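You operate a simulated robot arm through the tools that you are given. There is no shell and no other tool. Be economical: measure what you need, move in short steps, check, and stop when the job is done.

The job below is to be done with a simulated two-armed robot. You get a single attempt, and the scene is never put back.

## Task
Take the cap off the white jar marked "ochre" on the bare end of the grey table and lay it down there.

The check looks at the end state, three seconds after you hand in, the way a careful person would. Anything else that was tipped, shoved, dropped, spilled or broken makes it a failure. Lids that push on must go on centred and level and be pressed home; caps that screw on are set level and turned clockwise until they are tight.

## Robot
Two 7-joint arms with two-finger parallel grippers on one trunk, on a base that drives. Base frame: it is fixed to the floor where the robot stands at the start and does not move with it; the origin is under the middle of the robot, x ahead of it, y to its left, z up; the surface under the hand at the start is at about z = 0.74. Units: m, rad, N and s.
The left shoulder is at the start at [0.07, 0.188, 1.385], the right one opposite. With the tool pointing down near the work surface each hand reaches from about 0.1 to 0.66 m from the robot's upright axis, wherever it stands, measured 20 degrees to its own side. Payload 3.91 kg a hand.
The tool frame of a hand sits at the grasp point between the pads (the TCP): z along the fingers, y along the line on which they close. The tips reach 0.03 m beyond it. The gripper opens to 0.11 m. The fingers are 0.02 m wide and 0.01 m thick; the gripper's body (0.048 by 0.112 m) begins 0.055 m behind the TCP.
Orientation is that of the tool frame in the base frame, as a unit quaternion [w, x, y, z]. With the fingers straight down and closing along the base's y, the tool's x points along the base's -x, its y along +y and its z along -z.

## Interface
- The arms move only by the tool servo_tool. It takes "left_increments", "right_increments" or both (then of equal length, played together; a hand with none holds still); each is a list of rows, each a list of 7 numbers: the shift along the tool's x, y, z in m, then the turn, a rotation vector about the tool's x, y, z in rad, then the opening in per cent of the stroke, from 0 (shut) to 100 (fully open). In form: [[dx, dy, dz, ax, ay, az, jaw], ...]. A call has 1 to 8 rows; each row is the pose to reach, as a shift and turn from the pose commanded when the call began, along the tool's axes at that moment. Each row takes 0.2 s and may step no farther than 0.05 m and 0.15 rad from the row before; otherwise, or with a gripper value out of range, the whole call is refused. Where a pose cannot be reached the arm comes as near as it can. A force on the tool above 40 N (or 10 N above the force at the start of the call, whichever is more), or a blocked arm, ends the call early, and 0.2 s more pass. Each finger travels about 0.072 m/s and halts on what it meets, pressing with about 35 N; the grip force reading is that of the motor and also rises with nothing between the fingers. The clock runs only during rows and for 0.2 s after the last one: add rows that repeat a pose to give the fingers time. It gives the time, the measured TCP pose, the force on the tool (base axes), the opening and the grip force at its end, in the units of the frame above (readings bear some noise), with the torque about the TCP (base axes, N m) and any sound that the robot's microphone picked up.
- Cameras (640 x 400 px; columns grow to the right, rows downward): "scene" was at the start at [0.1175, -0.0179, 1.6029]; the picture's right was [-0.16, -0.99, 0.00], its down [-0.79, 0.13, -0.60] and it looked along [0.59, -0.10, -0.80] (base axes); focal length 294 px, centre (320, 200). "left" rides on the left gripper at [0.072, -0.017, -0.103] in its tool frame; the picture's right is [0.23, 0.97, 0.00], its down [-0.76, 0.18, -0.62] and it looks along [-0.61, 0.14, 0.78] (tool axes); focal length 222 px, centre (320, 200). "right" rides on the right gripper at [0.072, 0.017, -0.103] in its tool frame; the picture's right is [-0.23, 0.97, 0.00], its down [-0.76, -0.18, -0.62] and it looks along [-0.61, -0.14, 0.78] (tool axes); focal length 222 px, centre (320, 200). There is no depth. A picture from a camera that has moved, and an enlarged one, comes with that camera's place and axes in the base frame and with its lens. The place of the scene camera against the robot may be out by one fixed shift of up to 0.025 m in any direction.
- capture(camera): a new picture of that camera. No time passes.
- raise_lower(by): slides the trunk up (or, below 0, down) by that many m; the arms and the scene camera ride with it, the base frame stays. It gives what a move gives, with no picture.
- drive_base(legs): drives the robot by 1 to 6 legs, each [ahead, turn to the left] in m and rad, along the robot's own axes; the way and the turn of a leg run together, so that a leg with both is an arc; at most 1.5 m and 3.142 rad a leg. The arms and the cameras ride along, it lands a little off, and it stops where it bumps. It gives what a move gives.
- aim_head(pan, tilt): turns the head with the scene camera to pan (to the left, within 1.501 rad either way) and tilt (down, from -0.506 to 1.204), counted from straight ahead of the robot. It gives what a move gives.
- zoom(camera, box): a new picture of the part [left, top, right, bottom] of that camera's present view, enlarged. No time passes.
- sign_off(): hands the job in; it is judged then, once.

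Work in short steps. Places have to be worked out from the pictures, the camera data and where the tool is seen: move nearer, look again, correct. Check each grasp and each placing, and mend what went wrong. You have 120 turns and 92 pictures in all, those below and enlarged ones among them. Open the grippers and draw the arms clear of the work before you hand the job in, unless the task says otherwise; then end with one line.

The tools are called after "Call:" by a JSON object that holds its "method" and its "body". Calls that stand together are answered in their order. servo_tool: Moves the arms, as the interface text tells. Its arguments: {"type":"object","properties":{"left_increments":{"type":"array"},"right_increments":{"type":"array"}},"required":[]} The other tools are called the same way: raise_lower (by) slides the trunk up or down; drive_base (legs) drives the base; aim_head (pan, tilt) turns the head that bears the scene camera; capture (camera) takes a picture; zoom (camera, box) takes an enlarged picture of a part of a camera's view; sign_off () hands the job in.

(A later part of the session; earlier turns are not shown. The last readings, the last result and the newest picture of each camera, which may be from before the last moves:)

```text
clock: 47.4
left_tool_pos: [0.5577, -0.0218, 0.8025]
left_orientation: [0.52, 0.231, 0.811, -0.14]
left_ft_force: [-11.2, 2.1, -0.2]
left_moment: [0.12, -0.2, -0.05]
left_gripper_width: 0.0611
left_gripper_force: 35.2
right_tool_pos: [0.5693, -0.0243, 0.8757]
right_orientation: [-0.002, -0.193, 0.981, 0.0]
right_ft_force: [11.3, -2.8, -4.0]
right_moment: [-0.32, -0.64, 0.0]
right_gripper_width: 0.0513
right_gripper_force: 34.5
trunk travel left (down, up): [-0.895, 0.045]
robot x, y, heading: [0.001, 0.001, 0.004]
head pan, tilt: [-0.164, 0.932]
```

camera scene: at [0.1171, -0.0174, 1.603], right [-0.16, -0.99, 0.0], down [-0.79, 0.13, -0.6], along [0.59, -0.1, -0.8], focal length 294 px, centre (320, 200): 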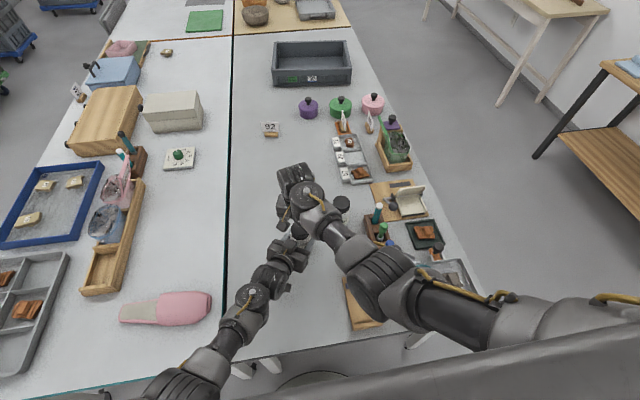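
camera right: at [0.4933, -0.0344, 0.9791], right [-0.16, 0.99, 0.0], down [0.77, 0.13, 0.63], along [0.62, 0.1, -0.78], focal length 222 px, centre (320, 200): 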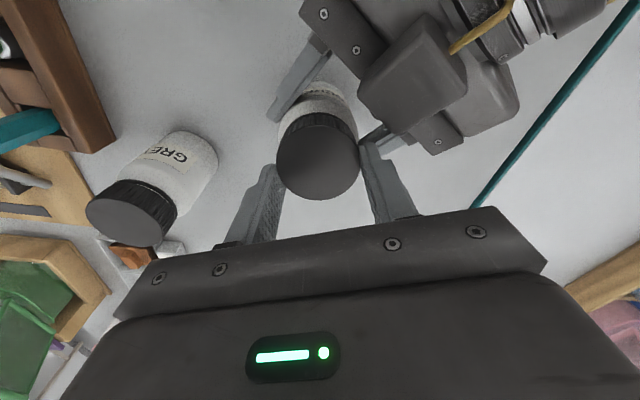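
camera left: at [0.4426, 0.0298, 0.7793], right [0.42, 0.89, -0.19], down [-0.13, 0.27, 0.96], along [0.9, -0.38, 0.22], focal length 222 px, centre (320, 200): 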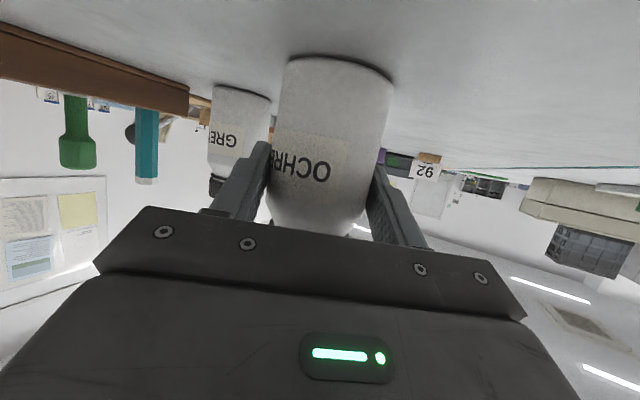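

The cap is still threaded (it didn't rise under the pull). The block's nearest corner looks to be outside the fingers' radius, so I keep turning toward yaw +50° while watching the forces.

Call:
{"method": "servo_tool", "body": {"right_increments": [[-0.001, 0, 0, 0, 0, -0.1, 0], [-0.001, 0, 0, 0, 0, -0.2, 0], [-0.001, 0, 0, 0, 0, -0.3, 0], [-0.001, 0, 0, 0, 0, -0.4, 0], [-0.001, 0, 0, 0, 0, -0.5, 0]]}}

Call:
{"method": "capture", "body": {"camera": "right"}}

```text
clock: 48.6
left_tool_pos: [0.5589, -0.0195, 0.8032]
left_orientation: [0.521, 0.23, 0.81, -0.139]
left_ft_force: [12.4, -10.0, -3.9]
left_moment: [0.85, 0.38, 0.02]
left_gripper_width: 0.0612
left_gripper_force: 35.4
right_tool_pos: [0.5692, -0.0219, 0.8787]
right_orientation: [-0.001, -0.431, 0.902, 0.0]
right_ft_force: [-14.1, 9.6, -0.4]
right_moment: [-0.09, 0.61, -0.09]
right_gripper_width: 0.0512
right_gripper_force: 34.7
trunk travel left (down, up): [-0.895, 0.045]
robot x, y, heading: [-0.0012, -0.0016, 0.005]
head pan, tilt: [-0.164, 0.932]
```

```text
25 pictures are left
camera right: at [0.5107, -0.0684, 0.9814], right [-0.62, 0.79, 0.0], down [0.62, 0.48, 0.62], along [0.49, 0.38, -0.78], focal length 222 px, centre (320, 200)
```

right: 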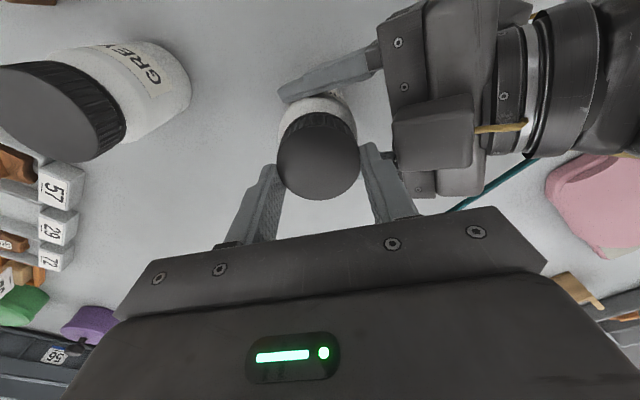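

Turned about 141°; z rose 3 mm with the thread. I test a gentle lift.

Call:
{"method": "servo_tool", "body": {"right_increments": [[0.0005, 0.001, -0.0015, 0, 0, 0, 0], [0.001, 0.0015, -0.003, 0, 0, 0, 0], [0.001, 0.0015, -0.005, 0, 0, 0, 0]]}}

```text
clock: 49.4
left_tool_pos: [0.5577, -0.0222, 0.8057]
left_orientation: [0.522, 0.23, 0.809, -0.14]
left_ft_force: [-10.2, -7.1, 30.7]
left_moment: [0.27, -0.6, -0.18]
left_gripper_width: 0.0615
left_gripper_force: 34.9
right_tool_pos: [0.5688, -0.0244, 0.882]
right_orientation: [-0.001, -0.429, 0.903, 0.0]
right_ft_force: [9.6, 7.3, -35.0]
right_moment: [0.21, -0.47, 0.05]
right_gripper_width: 0.0511
right_gripper_force: 35.1
trunk travel left (down, up): [-0.895, 0.045]
robot x, y, heading: [-0.0006, 0.0022, -0.001]
head pan, tilt: [-0.164, 0.932]
```

Still threaded, so I lower again, open narrowly, and wind back clockwise, widening once past the block.

Call:
{"method": "servo_tool", "body": {"right_increments": [[0, 0, 0.0035, 0, 0, 0, 0], [0, 0, 0.0035, 0, 0, 0, 56], [0, 0, 0.0035, 0, 0, 0.15, 57], [0, 0, 0.0035, 0, 0, 0.3, 60], [0, 0, 0.0035, 0, 0, 0.45, 64], [0, 0, 0.0035, 0, 0, 0.6, 68], [0, 0, 0.0035, 0, 0, 0.75, 70], [0, 0, 0.0035, 0, 0, 0.9, 70]]}}

Call:
{"method": "servo_tool", "body": {"right_increments": [[0, 0, 0, 0, 0, 0.15, 70], [0, 0, 0, 0, 0, 0.3, 70], [0, 0, 0, 0, 0, 0.3, 70]]}}

Call:
{"method": "capture", "body": {"camera": "right"}}

```text
clock: 51.2
left_tool_pos: [0.5578, -0.0192, 0.8024]
left_orientation: [0.519, 0.229, 0.812, -0.138]
left_ft_force: [-0.3, -0.5, -4.6]
left_moment: [0.03, 0.04, 0.01]
left_gripper_width: 0.0608
left_gripper_force: 35.4
right_tool_pos: [0.5688, -0.0242, 0.8776]
right_orientation: [0.0, 0.006, 1.0, 0.0]
right_ft_force: [-0.3, -0.8, -0.1]
right_moment: [0.0, 0.0, -0.02]
right_gripper_width: 0.0768
right_gripper_force: 0.1
trunk travel left (down, up): [-0.895, 0.045]
robot x, y, heading: [0.0006, 0.0001, -0.002]
head pan, tilt: [-0.164, 0.932]
```

```text
clock: 52.0
left_tool_pos: [0.5562, -0.0186, 0.8024]
left_orientation: [0.519, 0.229, 0.812, -0.138]
left_ft_force: [-1.0, 0.5, -3.2]
left_moment: [0.0, 0.03, 0.02]
left_gripper_width: 0.0611
left_gripper_force: 35.0
right_tool_pos: [0.5701, -0.0301, 0.8779]
right_orientation: [0.001, 0.159, 0.987, -0.005]
right_ft_force: [-0.1, -0.5, -0.9]
right_moment: [0.0, -0.01, 0.01]
right_gripper_width: 0.0771
right_gripper_force: 0.1
trunk travel left (down, up): [-0.895, 0.045]
robot x, y, heading: [0.0033, -0.0025, 0.006]
head pan, tilt: [-0.164, 0.932]
```

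```text
24 pictures are left
camera right: at [0.5068, 0.0094, 0.9814], right [0.52, 0.85, -0.01], down [0.67, -0.4, 0.63], along [0.53, -0.33, -0.78], focal length 222 px, centre (320, 200)
```

right: 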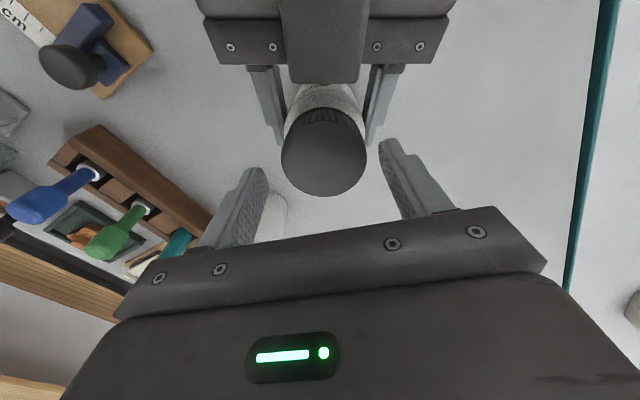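

Winding back worked cleanly. I regrip at yaw about -10° and turn on ccw.

Call:
{"method": "servo_tool", "body": {"right_increments": [[0, 0, 0, 0, 0, -0.12, 70], [0, 0, 0, 0, 0, -0.12, 40], [0, 0, 0, 0, 0, -0.12, 0], [0, 0, 0, 0, 0, -0.12, 0], [0, 0, -0.0004, 0, 0, -0.26, 0], [0, 0, -0.0008, 0, 0, -0.4, 0], [0, 0, -0.0012, 0, 0, -0.54, 0], [0, 0, -0.0016, 0, 0, -0.68, 0]]}}

Call:
{"method": "servo_tool", "body": {"right_increments": [[0, 0, -0.0004, 0, 0, -0.12, 0], [0, 0, -0.0008, 0, 0, -0.24, 0], [0, 0, -0.0012, 0, 0, -0.36, 0], [0, 0, -0.0014, 0, 0, -0.48, 0], [0, 0, -0.0016, 0, 0, -0.56, 0]]}}

Call:
{"method": "capture", "body": {"camera": "right"}}

```text
clock: 53.8
left_tool_pos: [0.5568, -0.0196, 0.8028]
left_orientation: [0.52, 0.23, 0.811, -0.139]
left_ft_force: [-24.3, 7.6, 8.8]
left_moment: [-0.17, -0.9, -0.03]
left_gripper_width: 0.0611
left_gripper_force: 35.0
right_tool_pos: [0.5673, -0.0235, 0.8805]
right_orientation: [0.001, -0.184, 0.983, 0.0]
right_ft_force: [23.6, -7.6, -12.1]
right_moment: [-0.4, -1.02, 0.06]
right_gripper_width: 0.0517
right_gripper_force: 35.0
trunk travel left (down, up): [-0.895, 0.045]
robot x, y, heading: [0.0022, -0.0014, 0.004]
head pan, tilt: [-0.164, 0.932]
```

```text
clock: 55.0
left_tool_pos: [0.5569, -0.0208, 0.8037]
left_orientation: [0.52, 0.23, 0.811, -0.139]
left_ft_force: [-1.7, -8.1, 4.7]
left_moment: [0.87, -0.07, -0.04]
left_gripper_width: 0.0612
left_gripper_force: 35.4
right_tool_pos: [0.5661, -0.0219, 0.8826]
right_orientation: [-0.001, -0.45, 0.893, 0.001]
right_ft_force: [2.3, 8.0, -8.9]
right_moment: [-0.36, -0.15, -0.03]
right_gripper_width: 0.0516
right_gripper_force: 35.0
trunk travel left (down, up): [-0.895, 0.045]
robot x, y, heading: [-0.0004, 0.0011, 0.003]
head pan, tilt: [-0.164, 0.932]
```

```text
23 pictures are left
camera right: at [0.5106, -0.0708, 0.9862], right [-0.65, 0.76, 0.0], down [0.6, 0.51, 0.62], along [0.47, 0.4, -0.78], focal length 222 px, centre (320, 200)
```

right: 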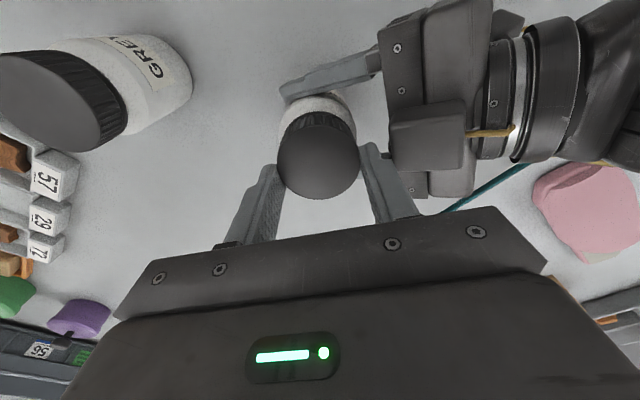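

About 205° so far with the cap climbing. Next cycle: open, wind back, regrip, turn.

Call:
{"method": "servo_tool", "body": {"right_increments": [[0, 0, 0.001, 0, 0, 0, 56], [0, 0, 0.001, 0, 0, 0.15, 57], [0, 0, 0.001, 0, 0, 0.3, 60], [0, 0, 0.001, 0, 0, 0.45, 64], [0, 0, 0.001, 0, 0, 0.6, 68], [0, 0, 0.001, 0, 0, 0.75, 70], [0, 0, 0.001, 0, 0, 0.9, 70], [0, 0, 0.001, 0, 0, 1.05, 70]]}}

Call:
{"method": "servo_tool", "body": {"right_increments": [[0, 0, 0, 0, 0, 0, 40], [0, 0, 0, 0, 0, 0, 0], [0, 0, 0, 0, 0, 0, 0], [0, 0, -0.0004, 0, 0, -0.14, 0], [0, 0, -0.0008, 0, 0, -0.28, 0], [0, 0, -0.0012, 0, 0, -0.42, 0], [0, 0, -0.0016, 0, 0, -0.56, 0]]}}

Call:
{"method": "servo_tool", "body": {"right_increments": [[0, 0, -0.0004, 0, 0, -0.12, 0], [0, 0, -0.0008, 0, 0, -0.24, 0], [0, 0, -0.0012, 0, 0, -0.36, 0], [0, 0, -0.0014, 0, 0, -0.48, 0]]}}

Call:
{"method": "capture", "body": {"camera": "right"}}

```text
clock: 56.8
left_tool_pos: [0.5577, -0.0201, 0.8019]
left_orientation: [0.519, 0.229, 0.812, -0.138]
left_ft_force: [-0.4, -0.2, -3.4]
left_moment: [0.0, 0.04, 0.01]
left_gripper_width: 0.0614
left_gripper_force: 34.7
right_tool_pos: [0.5689, -0.0257, 0.8828]
right_orientation: [0.001, 0.063, 0.998, -0.002]
right_ft_force: [-0.5, -0.1, 0.1]
right_moment: [-0.02, 0.01, -0.01]
right_gripper_width: 0.077
right_gripper_force: 0.0
trunk travel left (down, up): [-0.895, 0.045]
robot x, y, heading: [0.0038, 0.0004, -0.0]
head pan, tilt: [-0.164, 0.932]
```

```text
clock: 58.4
left_tool_pos: [0.5572, -0.0202, 0.8017]
left_orientation: [0.52, 0.231, 0.811, -0.14]
left_ft_force: [-7.2, 2.6, -0.9]
left_moment: [0.32, -0.16, -0.04]
left_gripper_width: 0.061
left_gripper_force: 35.1
right_tool_pos: [0.5674, -0.0223, 0.8837]
right_orientation: [0.0, -0.221, 0.975, 0.0]
right_ft_force: [9.0, -2.7, -3.2]
right_moment: [-0.5, -0.54, 0.07]
right_gripper_width: 0.0512
right_gripper_force: 35.3
trunk travel left (down, up): [-0.895, 0.045]
robot x, y, heading: [-0.0033, -0.0015, 0.003]
head pan, tilt: [-0.164, 0.932]
```

```text
clock: 59.4
left_tool_pos: [0.5581, -0.0203, 0.8043]
left_orientation: [0.52, 0.231, 0.81, -0.14]
left_ft_force: [9.0, -14.2, -2.8]
left_moment: [0.98, 0.41, 0.0]
left_gripper_width: 0.0613
left_gripper_force: 34.9
right_tool_pos: [0.5663, -0.0212, 0.8846]
right_orientation: [0.0, -0.446, 0.895, 0.001]
right_ft_force: [-10.6, 14.7, -0.8]
right_moment: [0.21, 0.36, -0.09]
right_gripper_width: 0.0511
right_gripper_force: 34.9
trunk travel left (down, up): [-0.895, 0.045]
robot x, y, heading: [-0.0017, -0.0015, 0.005]
head pan, tilt: [-0.164, 0.932]
```

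```text
22 pictures are left
camera right: at [0.5103, -0.0698, 0.9883], right [-0.64, 0.77, 0.0], down [0.6, 0.5, 0.62], along [0.48, 0.4, -0.78], focal length 222 px, centre (320, 200)
```

right: 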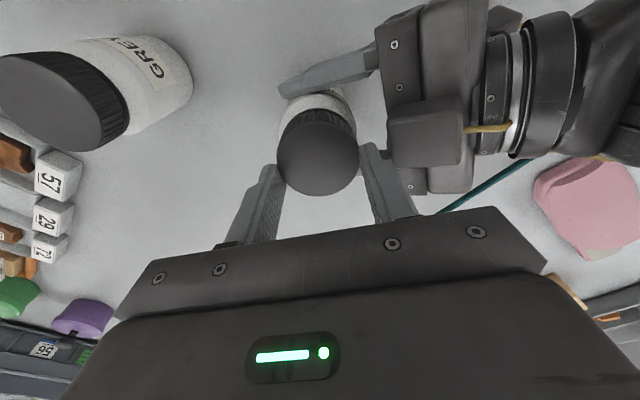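

About 265° turned. Test lift again.

Call:
{"method": "servo_tool", "body": {"right_increments": [[0, 0, -0.0015, 0, 0, 0, 0], [0, 0, -0.003, 0, 0, 0, 0], [0, 0, -0.005, 0, 0, 0, 0]]}}

```text
clock: 60.2
left_tool_pos: [0.5597, -0.0225, 0.8062]
left_orientation: [0.523, 0.23, 0.809, -0.141]
left_ft_force: [-8.4, -16.0, 29.6]
left_moment: [0.27, -0.24, -0.2]
left_gripper_width: 0.0613
left_gripper_force: 34.9
right_tool_pos: [0.567, -0.024, 0.8889]
right_orientation: [-0.001, -0.443, 0.896, 0.0]
right_ft_force: [7.5, 16.7, -33.5]
right_moment: [0.93, -0.69, 0.04]
right_gripper_width: 0.0512
right_gripper_force: 35.1
trunk travel left (down, up): [-0.895, 0.045]
robot x, y, heading: [-0.0008, -0.0005, 0.003]
head pan, tilt: [-0.164, 0.932]
```

Still threaded. I lower back and run another wind-back and turn cycle.

Call:
{"method": "servo_tool", "body": {"right_increments": [[0, 0, 0.0035, 0, 0, 0, 0], [0, 0, 0.0035, 0, 0, 0, 56], [0, 0, 0.0035, 0, 0, 0.15, 57], [0, 0, 0.0035, 0, 0, 0.3, 60], [0, 0, 0.0035, 0, 0, 0.45, 64], [0, 0, 0.0035, 0, 0, 0.6, 68], [0, 0, 0.0035, 0, 0, 0.75, 70], [0, 0, 0.0035, 0, 0, 0.9, 70]]}}

Call:
{"method": "servo_tool", "body": {"right_increments": [[0, 0, 0, 0, 0, 0.13, 70], [0, 0, 0, 0, 0, 0.13, 40], [0, 0, 0, 0, 0, 0.13, 0], [0, 0, 0, 0, 0, 0.13, 0], [0, 0, -0.0004, 0, 0, -0.01, 0], [0, 0, -0.0008, 0, 0, -0.15, 0], [0, 0, -0.0012, 0, 0, -0.29, 0], [0, 0, -0.0016, 0, 0, -0.43, 0]]}}

Call:
{"method": "servo_tool", "body": {"right_increments": [[0, 0, -0.0004, 0, 0, -0.12, 0], [0, 0, -0.0008, 0, 0, -0.24, 0], [0, 0, -0.0012, 0, 0, -0.36, 0], [0, 0, -0.0014, 0, 0, -0.48, 0]]}}

Call:
{"method": "servo_tool", "body": {"right_increments": [[0, 0, -0.0015, 0, 0, 0, 0], [0, 0, -0.003, 0, 0, 0, 0], [0, 0, -0.005, 0, 0, 0, 0]]}}

```text
clock: 62.0
left_tool_pos: [0.5572, -0.0186, 0.8012]
left_orientation: [0.519, 0.229, 0.812, -0.138]
left_ft_force: [-0.3, 0.3, -3.8]
left_moment: [0.03, 0.0, 0.01]
left_gripper_width: 0.061
left_gripper_force: 34.6
right_tool_pos: [0.5681, -0.0231, 0.8859]
right_orientation: [0.0, -0.009, 1.0, -0.001]
right_ft_force: [0.7, -0.4, 0.1]
right_moment: [0.01, -0.02, 0.01]
right_gripper_width: 0.0769
right_gripper_force: 0.0
trunk travel left (down, up): [-0.895, 0.045]
robot x, y, heading: [0.0015, -0.0029, 0.003]
head pan, tilt: [-0.164, 0.932]
```

```text
clock: 63.8
left_tool_pos: [0.5584, -0.0186, 0.8027]
left_orientation: [0.52, 0.23, 0.811, -0.139]
left_ft_force: [-2.5, 3.1, -3.8]
left_moment: [-0.1, -0.04, 0.02]
left_gripper_width: 0.0612
left_gripper_force: 34.9
right_tool_pos: [0.5676, -0.0231, 0.8873]
right_orientation: [-0.001, -0.224, 0.975, 0.001]
right_ft_force: [2.7, -2.4, -0.7]
right_moment: [-0.14, -0.13, -0.04]
right_gripper_width: 0.0515
right_gripper_force: 34.7
trunk travel left (down, up): [-0.895, 0.045]
robot x, y, heading: [0.0006, 0.0019, -0.001]
head pan, tilt: [-0.164, 0.932]
```

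```text
clock: 64.8
left_tool_pos: [0.558, -0.0209, 0.8029]
left_orientation: [0.52, 0.23, 0.811, -0.139]
left_ft_force: [1.4, -3.6, -4.6]
left_moment: [0.26, 0.13, 0.03]
left_gripper_width: 0.0613
left_gripper_force: 34.8
right_tool_pos: [0.5688, -0.0229, 0.8889]
right_orientation: [-0.001, -0.448, 0.894, 0.0]
right_ft_force: [-1.6, 4.6, -1.6]
right_moment: [0.13, 0.06, -0.07]
right_gripper_width: 0.0516
right_gripper_force: 34.8
trunk travel left (down, up): [-0.895, 0.045]
robot x, y, heading: [0.0016, -0.0001, -0.001]
head pan, tilt: [-0.164, 0.932]
```

```text
clock: 65.6
left_tool_pos: [0.557, -0.0191, 0.8027]
left_orientation: [0.52, 0.23, 0.811, -0.139]
left_ft_force: [3.4, -7.2, -0.3]
left_moment: [0.48, 0.18, 0.0]
left_gripper_width: 0.0611
left_gripper_force: 34.5
right_tool_pos: [0.5681, -0.0251, 0.8945]
right_orientation: [0.0, -0.448, 0.894, 0.0]
right_ft_force: [-2.6, 7.5, -2.7]
right_moment: [0.25, 0.05, -0.05]
right_gripper_width: 0.0514
right_gripper_force: 35.3
trunk travel left (down, up): [-0.895, 0.045]
robot x, y, heading: [0.0015, -0.0005, 0.002]
head pan, tilt: [-0.164, 0.932]
```

The hand rose 5.6 mm with almost no force, so the cap seems free. I lift further, drifting outward as it rises, and look.

Call:
{"method": "servo_tool", "body": {"right_increments": [[0, 0, -0.01, 0, 0, 0, 0], [0, 0, -0.02, 0, 0, 0, 0], [0, 0, -0.03, 0, 0, 0, 0]]}}

Call:
{"method": "capture", "body": {"camera": "right"}}

Call:
{"method": "capture", "body": {"camera": "scene"}}

```text
clock: 66.4
left_tool_pos: [0.5591, -0.0182, 0.803]
left_orientation: [0.52, 0.229, 0.811, -0.138]
left_ft_force: [-0.3, -0.9, -3.0]
left_moment: [-0.01, 0.03, 0.03]
left_gripper_width: 0.0614
left_gripper_force: 34.9
right_tool_pos: [0.5685, -0.0239, 0.9231]
right_orientation: [0.0, -0.448, 0.894, 0.001]
right_ft_force: [-0.1, 0.3, -1.8]
right_moment: [-0.02, 0.0, 0.01]
right_gripper_width: 0.0516
right_gripper_force: 35.6
trunk travel left (down, up): [-0.895, 0.045]
robot x, y, heading: [-0.0013, 0.0003, 0.0]
head pan, tilt: [-0.164, 0.932]
```

```text
21 pictures are left
camera right: at [0.5114, -0.0719, 1.0272], right [-0.64, 0.77, 0.0], down [0.6, 0.5, 0.62], along [0.48, 0.4, -0.78], focal length 222 px, centre (320, 200)
```

right: 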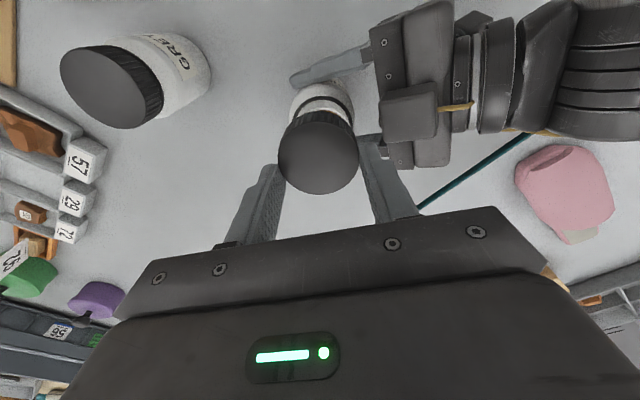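

```text
20 pictures are left
camera scene: at [0.1179, -0.0177, 1.6029], right [-0.16, -0.99, 0.0], down [-0.79, 0.13, -0.6], along [0.59, -0.1, -0.8], focal length 294 px, centre (320, 200)
```

scene: 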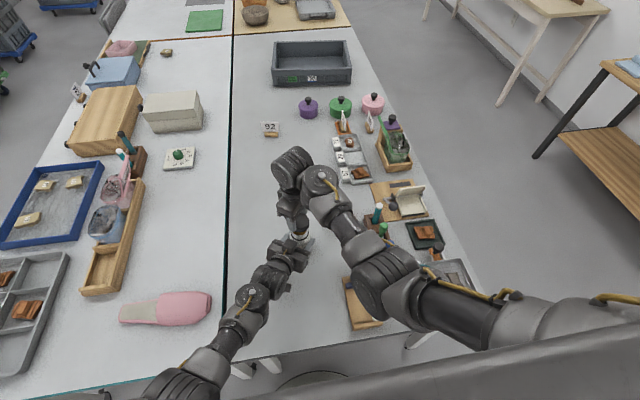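

The cap is off: the jar's white neck shows beneath it. I move the cap outward and up, unwinding the wrist, so the jar can go back to its original place.

Call:
{"method": "servo_tool", "body": {"right_increments": [[-0.01, -0.006, -0.012, 0, 0, 0, 0], [-0.025, -0.015, -0.02, 0, 0, 0.13, 0], [-0.04, -0.025, -0.025, 0, 0, 0.26, 0], [-0.055, -0.035, -0.03, 0, 0, 0.39, 0], [-0.072, -0.046, -0.03, 0, 0, 0.52, 0], [-0.072, -0.046, -0.03, 0, 0, 0.65, 0], [-0.072, -0.046, -0.03, 0, 0, 0.78, 0], [-0.072, -0.046, -0.03, 0, 0, 0.9, 0]]}}

Call:
{"method": "capture", "body": {"camera": "right"}}

Call:
{"method": "capture", "body": {"camera": "left"}}

```text
clock: 68.2
left_tool_pos: [0.5576, -0.0186, 0.802]
left_orientation: [0.519, 0.23, 0.812, -0.138]
left_ft_force: [-0.7, 0.5, -3.6]
left_moment: [0.07, 0.03, 0.01]
left_gripper_width: 0.0611
left_gripper_force: 34.7
right_tool_pos: [0.6481, 0.0059, 0.9531]
right_orientation: [0.0, -0.013, 1.0, 0.0]
right_ft_force: [0.0, 0.3, 0.1]
right_moment: [0.02, 0.01, -0.03]
right_gripper_width: 0.0517
right_gripper_force: 35.5
trunk travel left (down, up): [-0.895, 0.045]
robot x, y, heading: [-0.0013, -0.002, 0.003]
head pan, tilt: [-0.164, 0.932]
```

```text
19 pictures are left
camera right: at [0.5753, 0.022, 1.0573], right [0.2, 0.98, 0.0], down [0.77, -0.16, 0.62], along [0.61, -0.13, -0.78], focal length 222 px, centre (320, 200)
```

right: 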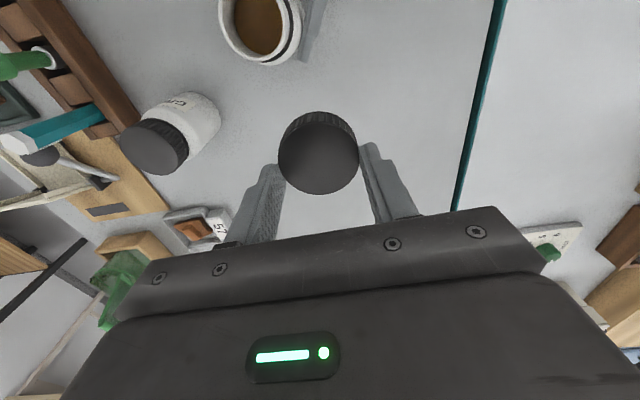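

```text
18 pictures are left
camera left: at [0.4428, 0.0295, 0.7787], right [0.42, 0.89, -0.19], down [-0.12, 0.27, 0.96], along [0.9, -0.38, 0.22], focal length 222 px, centre (320, 200)
```

left: 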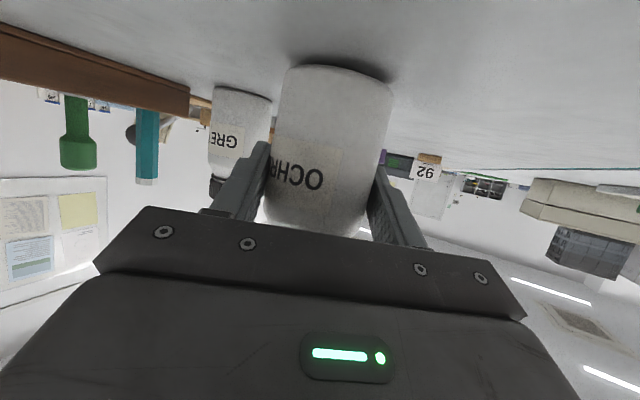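

The ochre jar is open, full and level in the left grip, about 5 mm above the table. I carry it slowly back to its original spot, staying a few mm up.

Call:
{"method": "servo_tool", "body": {"left_increments": [[-0.0054, 0, -0.0025, 0, 0, 0, 0], [-0.0034, -0.0045, -0.0067, 0, 0, 0, 0], [0.0005, -0.0136, -0.0154, 0, 0, 0, 0], [0.0044, -0.0227, -0.0241, 0, 0, 0, 0], [0.0083, -0.0318, -0.0328, 0, 0, 0, 0], [0.0122, -0.0409, -0.0415, 0, 0, 0, 0], [0.0161, -0.05, -0.0502, 0, 0, 0, 0], [0.0195, -0.058, -0.0575, 0, 0, 0, 0]]}}

Call:
{"method": "servo_tool", "body": {"left_increments": [[0.0015, -0.0035, -0.004, 0, 0, 0, 0], [0.0023, -0.0055, -0.006, 0, 0, 0, 0], [0.0023, -0.0055, -0.006, 0, 0, 0, 0], [0.005, -0.0055, -0.0048, 0, 0, 0, 0], [0.0077, -0.0055, -0.0035, 0, 0, 0, 0], [0.0077, -0.0055, -0.0035, 0, 0, 0, 0]]}}

Call:
{"method": "capture", "body": {"camera": "left"}}

```text
clock: 70.0
left_tool_pos: [0.4761, -0.0366, 0.8077]
left_orientation: [0.52, 0.23, 0.811, -0.139]
left_ft_force: [0.8, 0.9, -3.1]
left_moment: [0.04, 0.04, 0.01]
left_gripper_width: 0.061
left_gripper_force: 35.0
right_tool_pos: [0.6466, 0.0067, 0.9543]
right_orientation: [0.001, -0.014, 1.0, 0.0]
right_ft_force: [0.4, 0.2, 0.0]
right_moment: [0.01, -0.02, 0.04]
right_gripper_width: 0.0518
right_gripper_force: 34.7
trunk travel left (down, up): [-0.895, 0.045]
robot x, y, heading: [-0.0025, -0.0018, 0.0]
head pan, tilt: [-0.164, 0.932]
```

```text
clock: 71.4
left_tool_pos: [0.4679, -0.0386, 0.8019]
left_orientation: [0.52, 0.23, 0.811, -0.139]
left_ft_force: [0.2, -0.4, -2.9]
left_moment: [0.04, -0.01, -0.03]
left_gripper_width: 0.061
left_gripper_force: 34.9
right_tool_pos: [0.6464, 0.0062, 0.9542]
right_orientation: [-0.001, -0.014, 1.0, 0.0]
right_ft_force: [0.2, 0.2, 0.1]
right_moment: [-0.02, -0.02, 0.0]
right_gripper_width: 0.0515
right_gripper_force: 35.1
trunk travel left (down, up): [-0.895, 0.045]
robot x, y, heading: [-0.0014, -0.0021, 0.001]
head pan, tilt: [-0.164, 0.932]
```

```text
17 pictures are left
camera left: at [0.353, 0.0103, 0.7793], right [0.42, 0.89, -0.19], down [-0.12, 0.27, 0.96], along [0.9, -0.38, 0.22], focal length 222 px, centre (320, 200)
```

left: 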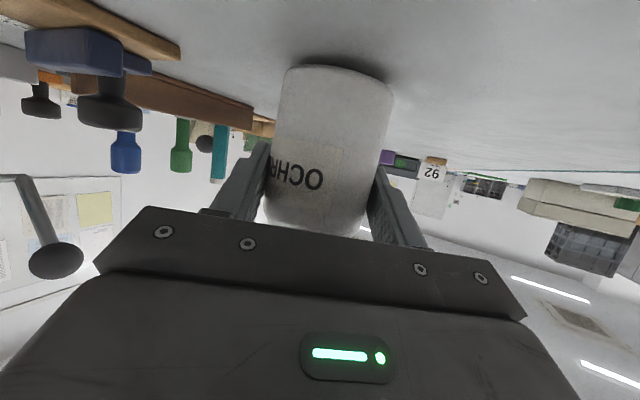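

I lower 4 mm in small steps until the table takes the weight.

Call:
{"method": "servo_tool", "body": {"left_increments": [[0.0009, 0, 0.0004, 0, 0, 0, 0], [0.0018, 0, 0.0008, 0, 0, 0, 0], [0.0027, 0, 0.0013, 0, 0, 0, 0], [0.0036, 0, 0.0017, 0, 0, 0, 0], [0.0036, 0, 0.0017, 0, 0, 0, 0]]}}

```text
clock: 72.6
left_tool_pos: [0.4679, -0.0384, 0.7985]
left_orientation: [0.52, 0.23, 0.811, -0.139]
left_ft_force: [0.7, 0.5, 0.9]
left_moment: [-0.1, 0.07, 0.0]
left_gripper_width: 0.0612
left_gripper_force: 35.2
right_tool_pos: [0.6466, 0.0063, 0.9533]
right_orientation: [0.0, -0.014, 1.0, 0.0]
right_ft_force: [0.3, 1.3, -0.8]
right_moment: [-0.01, -0.01, 0.01]
right_gripper_width: 0.0516
right_gripper_force: 34.7
trunk travel left (down, up): [-0.895, 0.045]
robot x, y, heading: [-0.0009, -0.0014, 0.001]
head pan, tilt: [-0.164, 0.932]
```

It has just touched (+0.9 N). I press 1 mm more to seat it flat, then look.

Call:
{"method": "servo_tool", "body": {"left_increments": [[0.0005, 0, 0.0002, 0, 0, 0, 0], [0.001, 0, 0.0005, 0, 0, 0, 0], [0.001, 0, 0.0005, 0, 0, 0, 0]]}}

Call:
{"method": "capture", "body": {"camera": "left"}}

Call:
{"method": "zoom", "body": {"camera": "scene", "box": [240, 200, 400, 320]}}

```text
clock: 73.4
left_tool_pos: [0.4684, -0.039, 0.7991]
left_orientation: [0.521, 0.229, 0.811, -0.138]
left_ft_force: [2.4, 0.3, 7.0]
left_moment: [-0.22, 0.0, 0.09]
left_gripper_width: 0.0609
left_gripper_force: 34.8
right_tool_pos: [0.6469, 0.0083, 0.955]
right_orientation: [0.001, -0.014, 1.0, 0.0]
right_ft_force: [-0.2, -0.3, 0.4]
right_moment: [-0.02, 0.01, 0.01]
right_gripper_width: 0.052
right_gripper_force: 34.7
trunk travel left (down, up): [-0.895, 0.045]
robot x, y, heading: [-0.0016, 0.0017, 0.002]
head pan, tilt: [-0.164, 0.932]
```

```text
16 pictures are left
camera left: at [0.3529, 0.0095, 0.7751], right [0.42, 0.89, -0.19], down [-0.13, 0.27, 0.96], along [0.9, -0.38, 0.23], focal length 222 px, centre (320, 200)
```

left: 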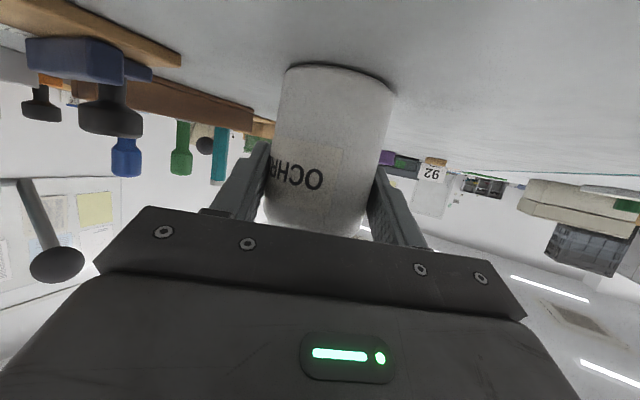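

```text
3.33 times, centred on (320, 260) of scene
camera zoom: at [0.1172, -0.0175, 1.603], right [-0.16, -0.99, 0.0], down [-0.79, 0.13, -0.6], along [0.59, -0.1, -0.8], focal length 978 px, centre (320, 0)
```

zoom: 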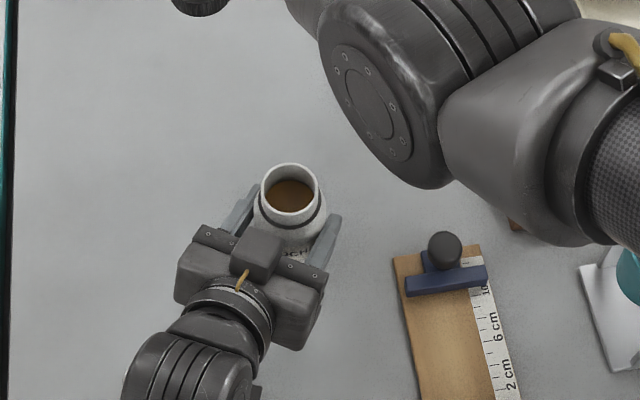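

The jar sits flat at its original spot, uncapped, with contents intact. I open the left gripper.

Call:
{"method": "servo_tool", "body": {"left_increments": [[0, 0, 0, 0, 0, 0, 62], [0, 0, 0, 0, 0, 0, 75], [0, 0, 0, 0, 0, 0, 90], [0, 0, 0, 0, 0, 0, 100], [0, 0, 0, 0, 0, 0, 100]]}}

Call:
{"method": "zoom", "body": {"camera": "scene", "box": [240, 200, 400, 320]}}

```text
clock: 74.6
left_tool_pos: [0.4681, -0.0395, 0.7978]
left_orientation: [0.52, 0.23, 0.811, -0.139]
left_ft_force: [0.3, 0.4, 0.4]
left_moment: [0.02, 0.01, 0.02]
left_gripper_width: 0.1103
left_gripper_force: 0.0
right_tool_pos: [0.6471, 0.0074, 0.954]
right_orientation: [-0.001, -0.014, 1.0, 0.0]
right_ft_force: [0.2, 0.3, -0.1]
right_moment: [-0.01, 0.02, 0.02]
right_gripper_width: 0.0518
right_gripper_force: 35.3
trunk travel left (down, up): [-0.895, 0.045]
robot x, y, heading: [-0.0006, 0.0024, 0.008]
head pan, tilt: [-0.164, 0.932]
```

```text
3.33 times, centred on (320, 260) of scene
camera zoom: at [0.1174, -0.0176, 1.6029], right [-0.16, -0.99, 0.0], down [-0.79, 0.13, -0.6], along [0.59, -0.1, -0.8], focal length 978 px, centre (320, 0)
```

zoom: 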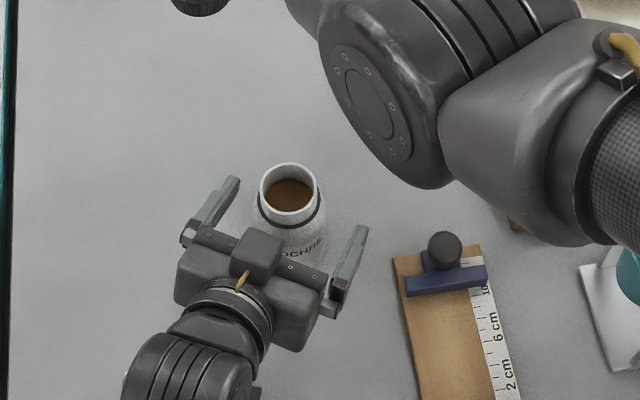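

Jar stands by itself. I back the left hand straight out along its fingers.

Call:
{"method": "servo_tool", "body": {"left_increments": [[0, 0, -0.015, 0, 0, 0, 100], [0, 0, -0.035, 0, 0, 0, 100], [0, 0, -0.06, 0, 0, 0, 100], [0, 0, -0.085, 0, 0, 0, 100], [0, 0, -0.1, 0, 0, 0, 100]]}}

Call:
{"method": "capture", "body": {"camera": "scene"}}

```text
clock: 75.8
left_tool_pos: [0.389, 0.008, 0.8389]
left_orientation: [0.52, 0.23, 0.811, -0.139]
left_ft_force: [1.2, 1.1, 0.2]
left_moment: [0.02, 0.01, 0.0]
left_gripper_width: 0.1099
left_gripper_force: 0.1
right_tool_pos: [0.6477, 0.0073, 0.9548]
right_orientation: [0.0, -0.014, 1.0, 0.0]
right_ft_force: [1.0, -0.2, 0.1]
right_moment: [0.0, 0.02, -0.02]
right_gripper_width: 0.0516
right_gripper_force: 35.2
trunk travel left (down, up): [-0.895, 0.045]
robot x, y, heading: [-0.0028, -0.0023, 0.006]
head pan, tilt: [-0.164, 0.932]
```

```text
13 pictures are left
camera scene: at [0.117, -0.0173, 1.603], right [-0.16, -0.99, 0.0], down [-0.79, 0.13, -0.6], along [0.59, -0.1, -0.8], focal length 294 px, centre (320, 200)
```

scene: 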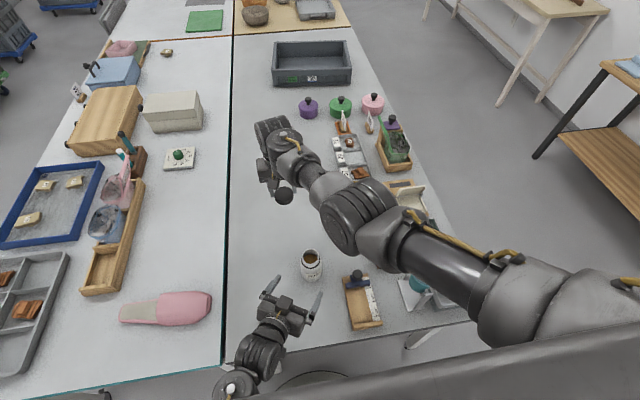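

The left hand is clear of the jar. Before lowering the cap I raise the trunk slightly, so the right forearm passes higher over the pen rack.

Call:
{"method": "raise_lower", "body": {"by": 0.044}}

Call:
{"method": "servo_tool", "body": {"right_increments": [[-0.005, 0.01, 0.02, 0, 0, 0, 0], [-0.008, 0.02, 0.045, 0, 0, 0, 0], [-0.01, 0.025, 0.075, 0, 0, 0, 0], [-0.01, 0.025, 0.105, 0, 0, 0, 0], [-0.01, 0.025, 0.105, 0, 0, 0, 0]]}}

Call:
{"method": "capture", "body": {"camera": "scene"}}

Call:
{"method": "capture", "body": {"camera": "right"}}

```text
clock: 76.7
left_tool_pos: [0.3894, 0.0082, 0.8824]
left_orientation: [0.519, 0.23, 0.812, -0.138]
left_ft_force: [0.7, -0.5, -0.8]
left_moment: [-0.01, 0.0, 0.04]
left_gripper_width: 0.11
left_gripper_force: 0.1
right_tool_pos: [0.6486, 0.0081, 0.9988]
right_orientation: [0.0, -0.014, 1.0, 0.001]
right_ft_force: [0.4, -0.2, -0.2]
right_moment: [-0.03, 0.02, 0.0]
right_gripper_width: 0.0516
right_gripper_force: 35.1
trunk travel left (down, up): [-0.939, 0.001]
robot x, y, heading: [0.0002, 0.0005, -0.002]
head pan, tilt: [-0.164, 0.932]
```

```text
clock: 77.9
left_tool_pos: [0.3895, 0.0095, 0.8832]
left_orientation: [0.52, 0.23, 0.811, -0.139]
left_ft_force: [0.6, -0.4, -0.3]
left_moment: [0.0, -0.02, 0.05]
left_gripper_width: 0.1099
left_gripper_force: 0.1
right_tool_pos: [0.621, 0.0166, 0.9295]
right_orientation: [-0.001, -0.011, 1.0, -0.004]
right_ft_force: [0.8, -0.7, -0.4]
right_moment: [0.03, -0.01, -0.01]
right_gripper_width: 0.0515
right_gripper_force: 35.2
right hand out of reach, approached as far as the arm can: row 1, 2, 3, 4, 5
trunk travel left (down, up): [-0.939, 0.001]
robot x, y, heading: [0.0006, -0.0018, 0.004]
head pan, tilt: [-0.164, 0.932]
```

```text
12 pictures are left
camera scene: at [0.1175, -0.017, 1.6469], right [-0.16, -0.99, 0.0], down [-0.79, 0.13, -0.6], along [0.59, -0.1, -0.8], focal length 294 px, centre (320, 200)
```

scene: 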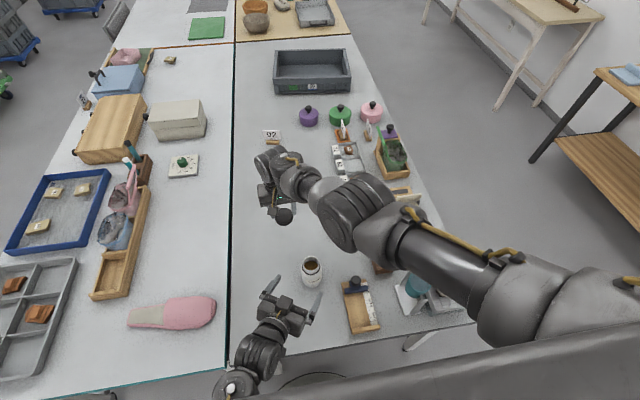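

```text
11 pictures are left
camera right: at [0.5489, 0.0328, 1.0329], right [0.2, 0.98, -0.01], down [0.77, -0.16, 0.62], along [0.61, -0.13, -0.78], focal length 222 px, centre (320, 200)
```

right: 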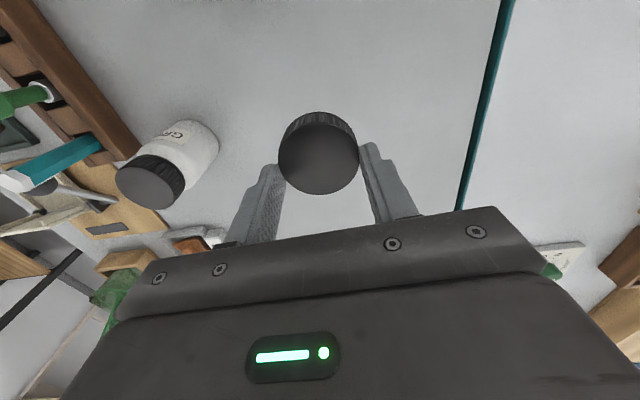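

The arm is at its reach limit at this height, so I draw nearer to the robot while lowering, a bit at a time.

Call:
{"method": "servo_tool", "body": {"right_increments": [[0.015, 0, 0.01, 0, 0, 0, 0], [0.03, 0, 0.025, 0, 0, 0, 0], [0.045, 0, 0.04, 0, 0, 0, 0], [0.05, 0, 0.06, 0, 0, 0, 0], [0.05, 0, 0.06, 0, 0, 0, 0]]}}

Call:
{"method": "capture", "body": {"camera": "scene"}}

```text
clock: 79.3
left_tool_pos: [0.3895, 0.0072, 0.8821]
left_orientation: [0.52, 0.229, 0.811, -0.138]
left_ft_force: [0.6, -0.4, 0.4]
left_moment: [0.02, 0.0, 0.02]
left_gripper_width: 0.1101
left_gripper_force: 0.1
right_tool_pos: [0.5861, -0.0093, 0.8703]
right_orientation: [0.008, 0.001, 1.0, -0.017]
right_ft_force: [0.4, 0.0, -0.1]
right_moment: [-0.01, -0.01, 0.02]
right_gripper_width: 0.0515
right_gripper_force: 34.9
trunk travel left (down, up): [-0.939, 0.001]
robot x, y, heading: [-0.0004, 0.0008, -0.001]
head pan, tilt: [-0.164, 0.932]
stopped in row 5 (right hand): the arm was blocked; the commanded pose is now the measured one
```

```text
10 pictures are left
camera scene: at [0.1174, -0.0179, 1.6469], right [-0.16, -0.99, 0.0], down [-0.79, 0.13, -0.6], along [0.59, -0.1, -0.8], focal length 294 px, centre (320, 200)
```

scene: 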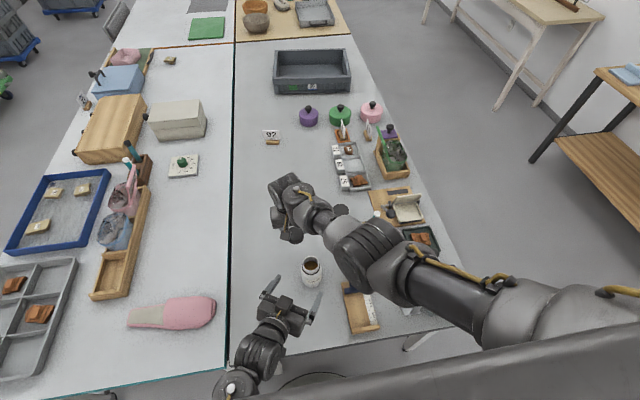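

The arm is blocked against the robot itself, because this target is cross-body for the right arm. I'll raise the cap, then back up slightly and turn the base left so the spot lies on the right arm's natural side.

Call:
{"method": "servo_tool", "body": {"right_increments": [[-0.01, 0.01, -0.02, 0, 0, 0, 0], [-0.02, 0.02, -0.045, 0, 0, 0, 0], [-0.03, 0.025, -0.07, 0, 0, 0, 0], [-0.035, 0.03, -0.09, 0, 0, 0, 0]]}}

Call:
{"method": "servo_tool", "body": {"left_increments": [[-0.02, 0, -0.02, 0, 0, 0, 100], [-0.04, 0, -0.04, 0, 0, 0, 100], [-0.06, 0, -0.05, 0, 0, 0, 100]]}}

```text
clock: 80.3
left_tool_pos: [0.3896, 0.0091, 0.8824]
left_orientation: [0.52, 0.23, 0.811, -0.139]
left_ft_force: [0.1, -0.4, 1.3]
left_moment: [0.04, 0.0, -0.01]
left_gripper_width: 0.1101
left_gripper_force: 0.0
right_tool_pos: [0.6247, 0.0067, 0.9549]
right_orientation: [0.007, 0.007, 1.0, -0.028]
right_ft_force: [0.5, 0.0, -0.8]
right_moment: [-0.02, 0.0, -0.01]
right_gripper_width: 0.0516
right_gripper_force: 34.9
trunk travel left (down, up): [-0.939, 0.001]
robot x, y, heading: [-0.0009, 0.0006, 0.002]
head pan, tilt: [-0.164, 0.932]
```

```text
clock: 81.1
left_tool_pos: [0.3702, 0.016, 0.9588]
left_orientation: [0.52, 0.23, 0.811, -0.139]
left_ft_force: [0.4, 0.3, 0.3]
left_moment: [0.0, -0.01, 0.01]
left_gripper_width: 0.1101
left_gripper_force: 0.0
right_tool_pos: [0.6254, 0.0068, 0.9579]
right_orientation: [0.008, 0.009, 1.0, -0.024]
right_ft_force: [0.9, -0.5, -1.0]
right_moment: [0.02, -0.01, -0.01]
right_gripper_width: 0.0517
right_gripper_force: 35.4
trunk travel left (down, up): [-0.939, 0.001]
robot x, y, heading: [0.003, -0.0014, 0.003]
head pan, tilt: [-0.164, 0.932]
```

Both hands are high. I back up 6 cm and turn left 0.35 rad.

Call:
{"method": "drive_base", "body": {"legs": [[-0.06, 0], [0, 0.35]]}}

Call:
{"method": "capture", "body": {"camera": "scene"}}

```text
clock: 83.1
left_tool_pos: [0.2832, 0.1436, 0.9592]
left_orientation: [0.536, 0.083, 0.839, -0.045]
left_ft_force: [-0.2, 0.5, 0.4]
left_moment: [0.02, 0.02, 0.02]
left_gripper_width: 0.1099
left_gripper_force: 0.0
right_tool_pos: [0.5261, 0.2239, 0.9565]
right_orientation: [0.013, -0.168, 0.985, -0.022]
right_ft_force: [-0.8, -0.4, -1.5]
right_moment: [0.02, 0.02, 0.0]
right_gripper_width: 0.0512
right_gripper_force: 34.9
trunk travel left (down, up): [-0.939, 0.001]
robot x, y, heading: [-0.0578, 0.0015, 0.354]
head pan, tilt: [-0.164, 0.932]
```

```text
9 pictures are left
camera scene: at [0.0557, 0.0248, 1.6468], right [0.19, -0.98, 0.0], down [-0.79, -0.15, -0.6], along [0.58, 0.11, -0.8], focal length 294 px, centre (320, 200)
```

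scene: 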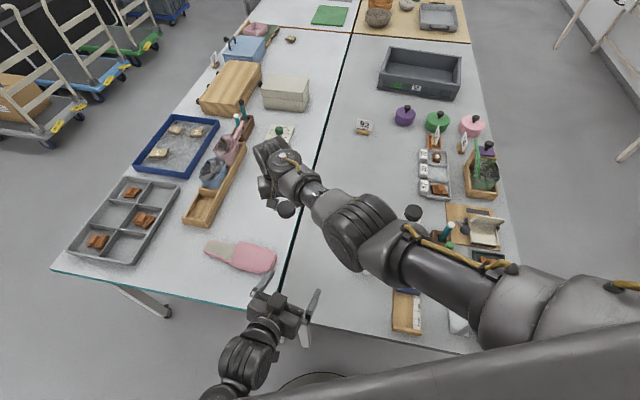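

The turn went cleanly. I move the cap right to about (0.57, 0.03), at height.

Call:
{"method": "servo_tool", "body": {"right_increments": [[0.005, -0.04, 0, 0, 0, 0, 0], [0.01, -0.08, 0, 0, 0, 0, 0], [0.014, -0.12, 0, 0, 0, 0, 0], [0.018, -0.16, 0, 0, 0, 0, 0], [0.023, -0.197, 0, 0, 0, 0, 0], [0.023, -0.197, 0, 0, 0, 0, 0]]}}

Call:
{"method": "capture", "body": {"camera": "scene"}}

```text
clock: 84.5
left_tool_pos: [0.2808, 0.146, 0.9584]
left_orientation: [0.537, 0.083, 0.838, -0.046]
left_ft_force: [-0.2, -0.9, 0.5]
left_moment: [0.01, 0.03, -0.01]
left_gripper_width: 0.1099
left_gripper_force: 0.1
right_tool_pos: [0.568, 0.0316, 0.9685]
right_orientation: [0.012, -0.169, 0.985, -0.024]
right_ft_force: [0.3, 0.5, 1.0]
right_moment: [0.0, 0.03, -0.01]
right_gripper_width: 0.0513
right_gripper_force: 35.2
trunk travel left (down, up): [-0.939, 0.001]
robot x, y, heading: [-0.0539, 0.0004, 0.357]
head pan, tilt: [-0.164, 0.932]
```

```text
8 pictures are left
camera scene: at [0.053, 0.0271, 1.6469], right [0.19, -0.98, 0.0], down [-0.79, -0.15, -0.6], along [0.59, 0.11, -0.8], focal length 294 px, centre (320, 200)
```

scene: 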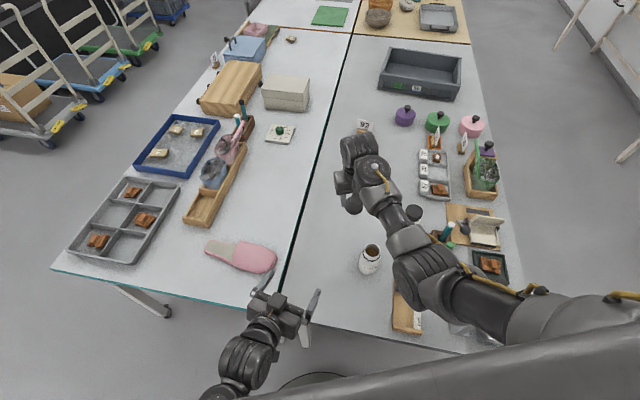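

Reached; the forearm is now over clear space. I level the hand and lower to z≈0.86.

Call:
{"method": "servo_tool", "body": {"right_increments": [[0, 0, 0.015, -0.024, 0.009, 0, 0], [0, 0, 0.035, -0.048, 0.018, 0, 0], [0, 0, 0.06, -0.048, 0.018, 0, 0], [0, 0, 0.085, -0.048, 0.018, 0, 0], [0, 0, 0.11, -0.048, 0.018, 0, 0], [0, 0, 0.11, -0.048, 0.018, 0, 0]]}}

Call:
{"method": "capture", "body": {"camera": "scene"}}

```text
clock: 85.9
left_tool_pos: [0.2808, 0.1445, 0.9595]
left_orientation: [0.536, 0.084, 0.839, -0.045]
left_ft_force: [-0.6, 1.0, -0.2]
left_moment: [0.03, -0.03, 0.02]
left_gripper_width: 0.11
left_gripper_force: 0.0
right_tool_pos: [0.5711, 0.0252, 0.8563]
right_orientation: [0.0, -0.168, 0.986, 0.0]
right_ft_force: [-0.5, 0.3, -0.5]
right_moment: [-0.01, 0.0, 0.02]
right_gripper_width: 0.0517
right_gripper_force: 34.8
trunk travel left (down, up): [-0.939, 0.001]
robot x, y, heading: [-0.058, 0.0005, 0.357]
head pan, tilt: [-0.164, 0.932]
```

```text
7 pictures are left
camera scene: at [0.0533, 0.0254, 1.647], right [0.19, -0.98, 0.0], down [-0.79, -0.15, -0.6], along [0.59, 0.11, -0.8], focal length 294 px, centre (320, 200)
```

scene: 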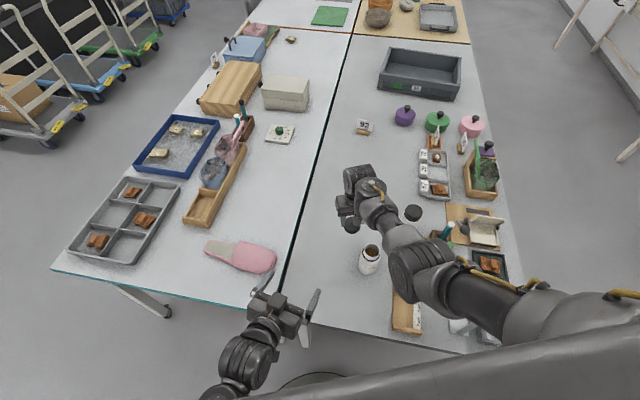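

Tracking is level and accurate. I lower to just above the table.

Call:
{"method": "servo_tool", "body": {"right_increments": [[0, 0, 0.015, 0, 0, 0, 0], [0, 0, 0.03, 0, 0, 0, 0], [0, 0, 0.045, 0, 0, 0, 0], [0, 0, 0.058, 0, 0, 0, 0], [0, 0, 0.068, 0, 0, 0, 0], [0, 0, 0.068, 0, 0, 0, 0]]}}

Call:
{"method": "capture", "body": {"camera": "right"}}

```text
clock: 87.3
left_tool_pos: [0.2814, 0.1443, 0.9584]
left_orientation: [0.536, 0.083, 0.839, -0.045]
left_ft_force: [-0.4, -0.8, 0.5]
left_moment: [-0.02, 0.0, 0.03]
left_gripper_width: 0.1097
left_gripper_force: 0.0
right_tool_pos: [0.5695, 0.0261, 0.801]
right_orientation: [0.0, -0.169, 0.986, -0.001]
right_ft_force: [-0.3, 0.4, -0.7]
right_moment: [-0.02, -0.01, -0.04]
right_gripper_width: 0.0513
right_gripper_force: 35.5
right hand out of reach, approached as far as the arm can: row 5, 6
trunk travel left (down, up): [-0.939, 0.001]
robot x, y, heading: [-0.0605, -0.0024, 0.353]
head pan, tilt: [-0.164, 0.932]
```

```text
6 pictures are left
camera right: at [0.4959, 0.0174, 0.9047], right [-0.11, 0.99, 0.0], down [0.78, 0.09, 0.62], along [0.62, 0.07, -0.78], focal length 222 px, centre (320, 200)
```

right: 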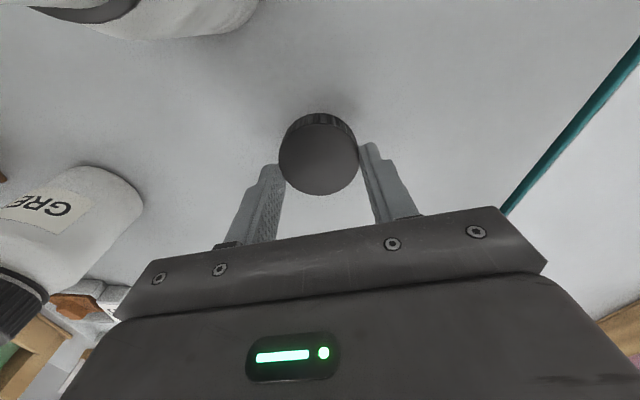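

The arm is at full reach at z 0.801, with the cap about 2 cm up. I lower the trunk to finish the descent.

Call:
{"method": "raise_lower", "body": {"by": -0.016}}

```text
clock: 88.0
left_tool_pos: [0.2825, 0.1437, 0.9422]
left_orientation: [0.536, 0.084, 0.839, -0.045]
left_ft_force: [0.0, -0.2, -0.3]
left_moment: [0.02, -0.01, 0.03]
left_gripper_width: 0.11
left_gripper_force: 0.0
right_tool_pos: [0.5695, 0.0263, 0.7845]
right_orientation: [0.0, -0.169, 0.986, -0.001]
right_ft_force: [-0.2, -0.4, -0.6]
right_moment: [-0.01, -0.01, 0.04]
right_gripper_width: 0.0516
right_gripper_force: 34.5
trunk travel left (down, up): [-0.923, 0.017]
robot x, y, heading: [-0.0585, -0.004, 0.356]
head pan, tilt: [-0.164, 0.932]
```

No contact yet; I lower in small trunk steps, watching the force.

Call:
{"method": "raise_lower", "body": {"by": -0.004}}

Call:
{"method": "raise_lower", "body": {"by": -0.003}}

Call:
{"method": "zoom", "body": {"camera": "right", "box": [220, 60, 440, 230]}}

```text
clock: 88.5
left_tool_pos: [0.2799, 0.1441, 0.9397]
left_orientation: [0.537, 0.083, 0.838, -0.044]
left_ft_force: [0.1, 0.1, -0.6]
left_moment: [-0.01, 0.0, -0.01]
left_gripper_width: 0.1098
left_gripper_force: 0.1
right_tool_pos: [0.5698, 0.0255, 0.7831]
right_orientation: [0.002, -0.168, 0.986, 0.0]
right_ft_force: [-3.5, -3.2, 21.3]
right_moment: [-0.48, 0.58, 0.03]
right_gripper_width: 0.0516
right_gripper_force: 35.3
trunk travel left (down, up): [-0.919, 0.021]
robot x, y, heading: [-0.058, -0.0001, 0.353]
head pan, tilt: [-0.164, 0.932]
```

```text
clock: 89.1
left_tool_pos: [0.2808, 0.1439, 0.9372]
left_orientation: [0.537, 0.084, 0.838, -0.045]
left_ft_force: [0.7, -0.4, -0.4]
left_moment: [-0.04, 0.05, 0.02]
left_gripper_width: 0.1101
left_gripper_force: 0.2
right_tool_pos: [0.573, 0.0276, 0.7833]
right_orientation: [0.004, -0.168, 0.986, 0.0]
right_ft_force: [-6.7, -4.1, 22.5]
right_moment: [-0.23, 0.26, -0.03]
right_gripper_width: 0.0516
right_gripper_force: 35.1
trunk travel left (down, up): [-0.916, 0.024]
robot x, y, heading: [-0.0618, 0.0003, 0.35]
head pan, tilt: [-0.164, 0.932]
stopped: the force on the tool passed its limit at 41 N (the readings are from after the stop); the commanded pose is now the measured one
```

```text
2.35 times, centred on (330, 145) of right
camera zoom: at [0.4978, 0.0182, 0.8865], right [-0.11, 0.99, 0.0], down [0.77, 0.08, 0.63], along [0.63, 0.07, -0.78], focal length 523 px, centre (296, 329)
```

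zoom: 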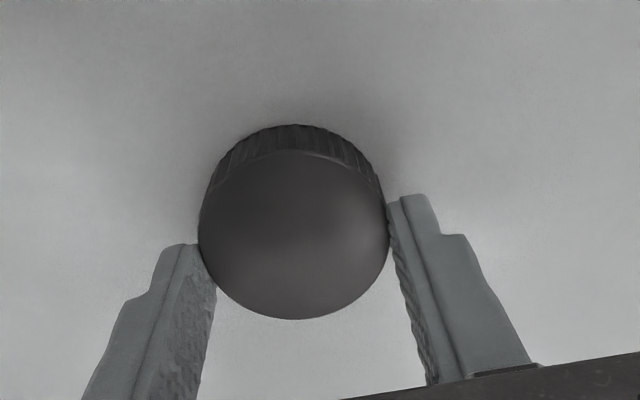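

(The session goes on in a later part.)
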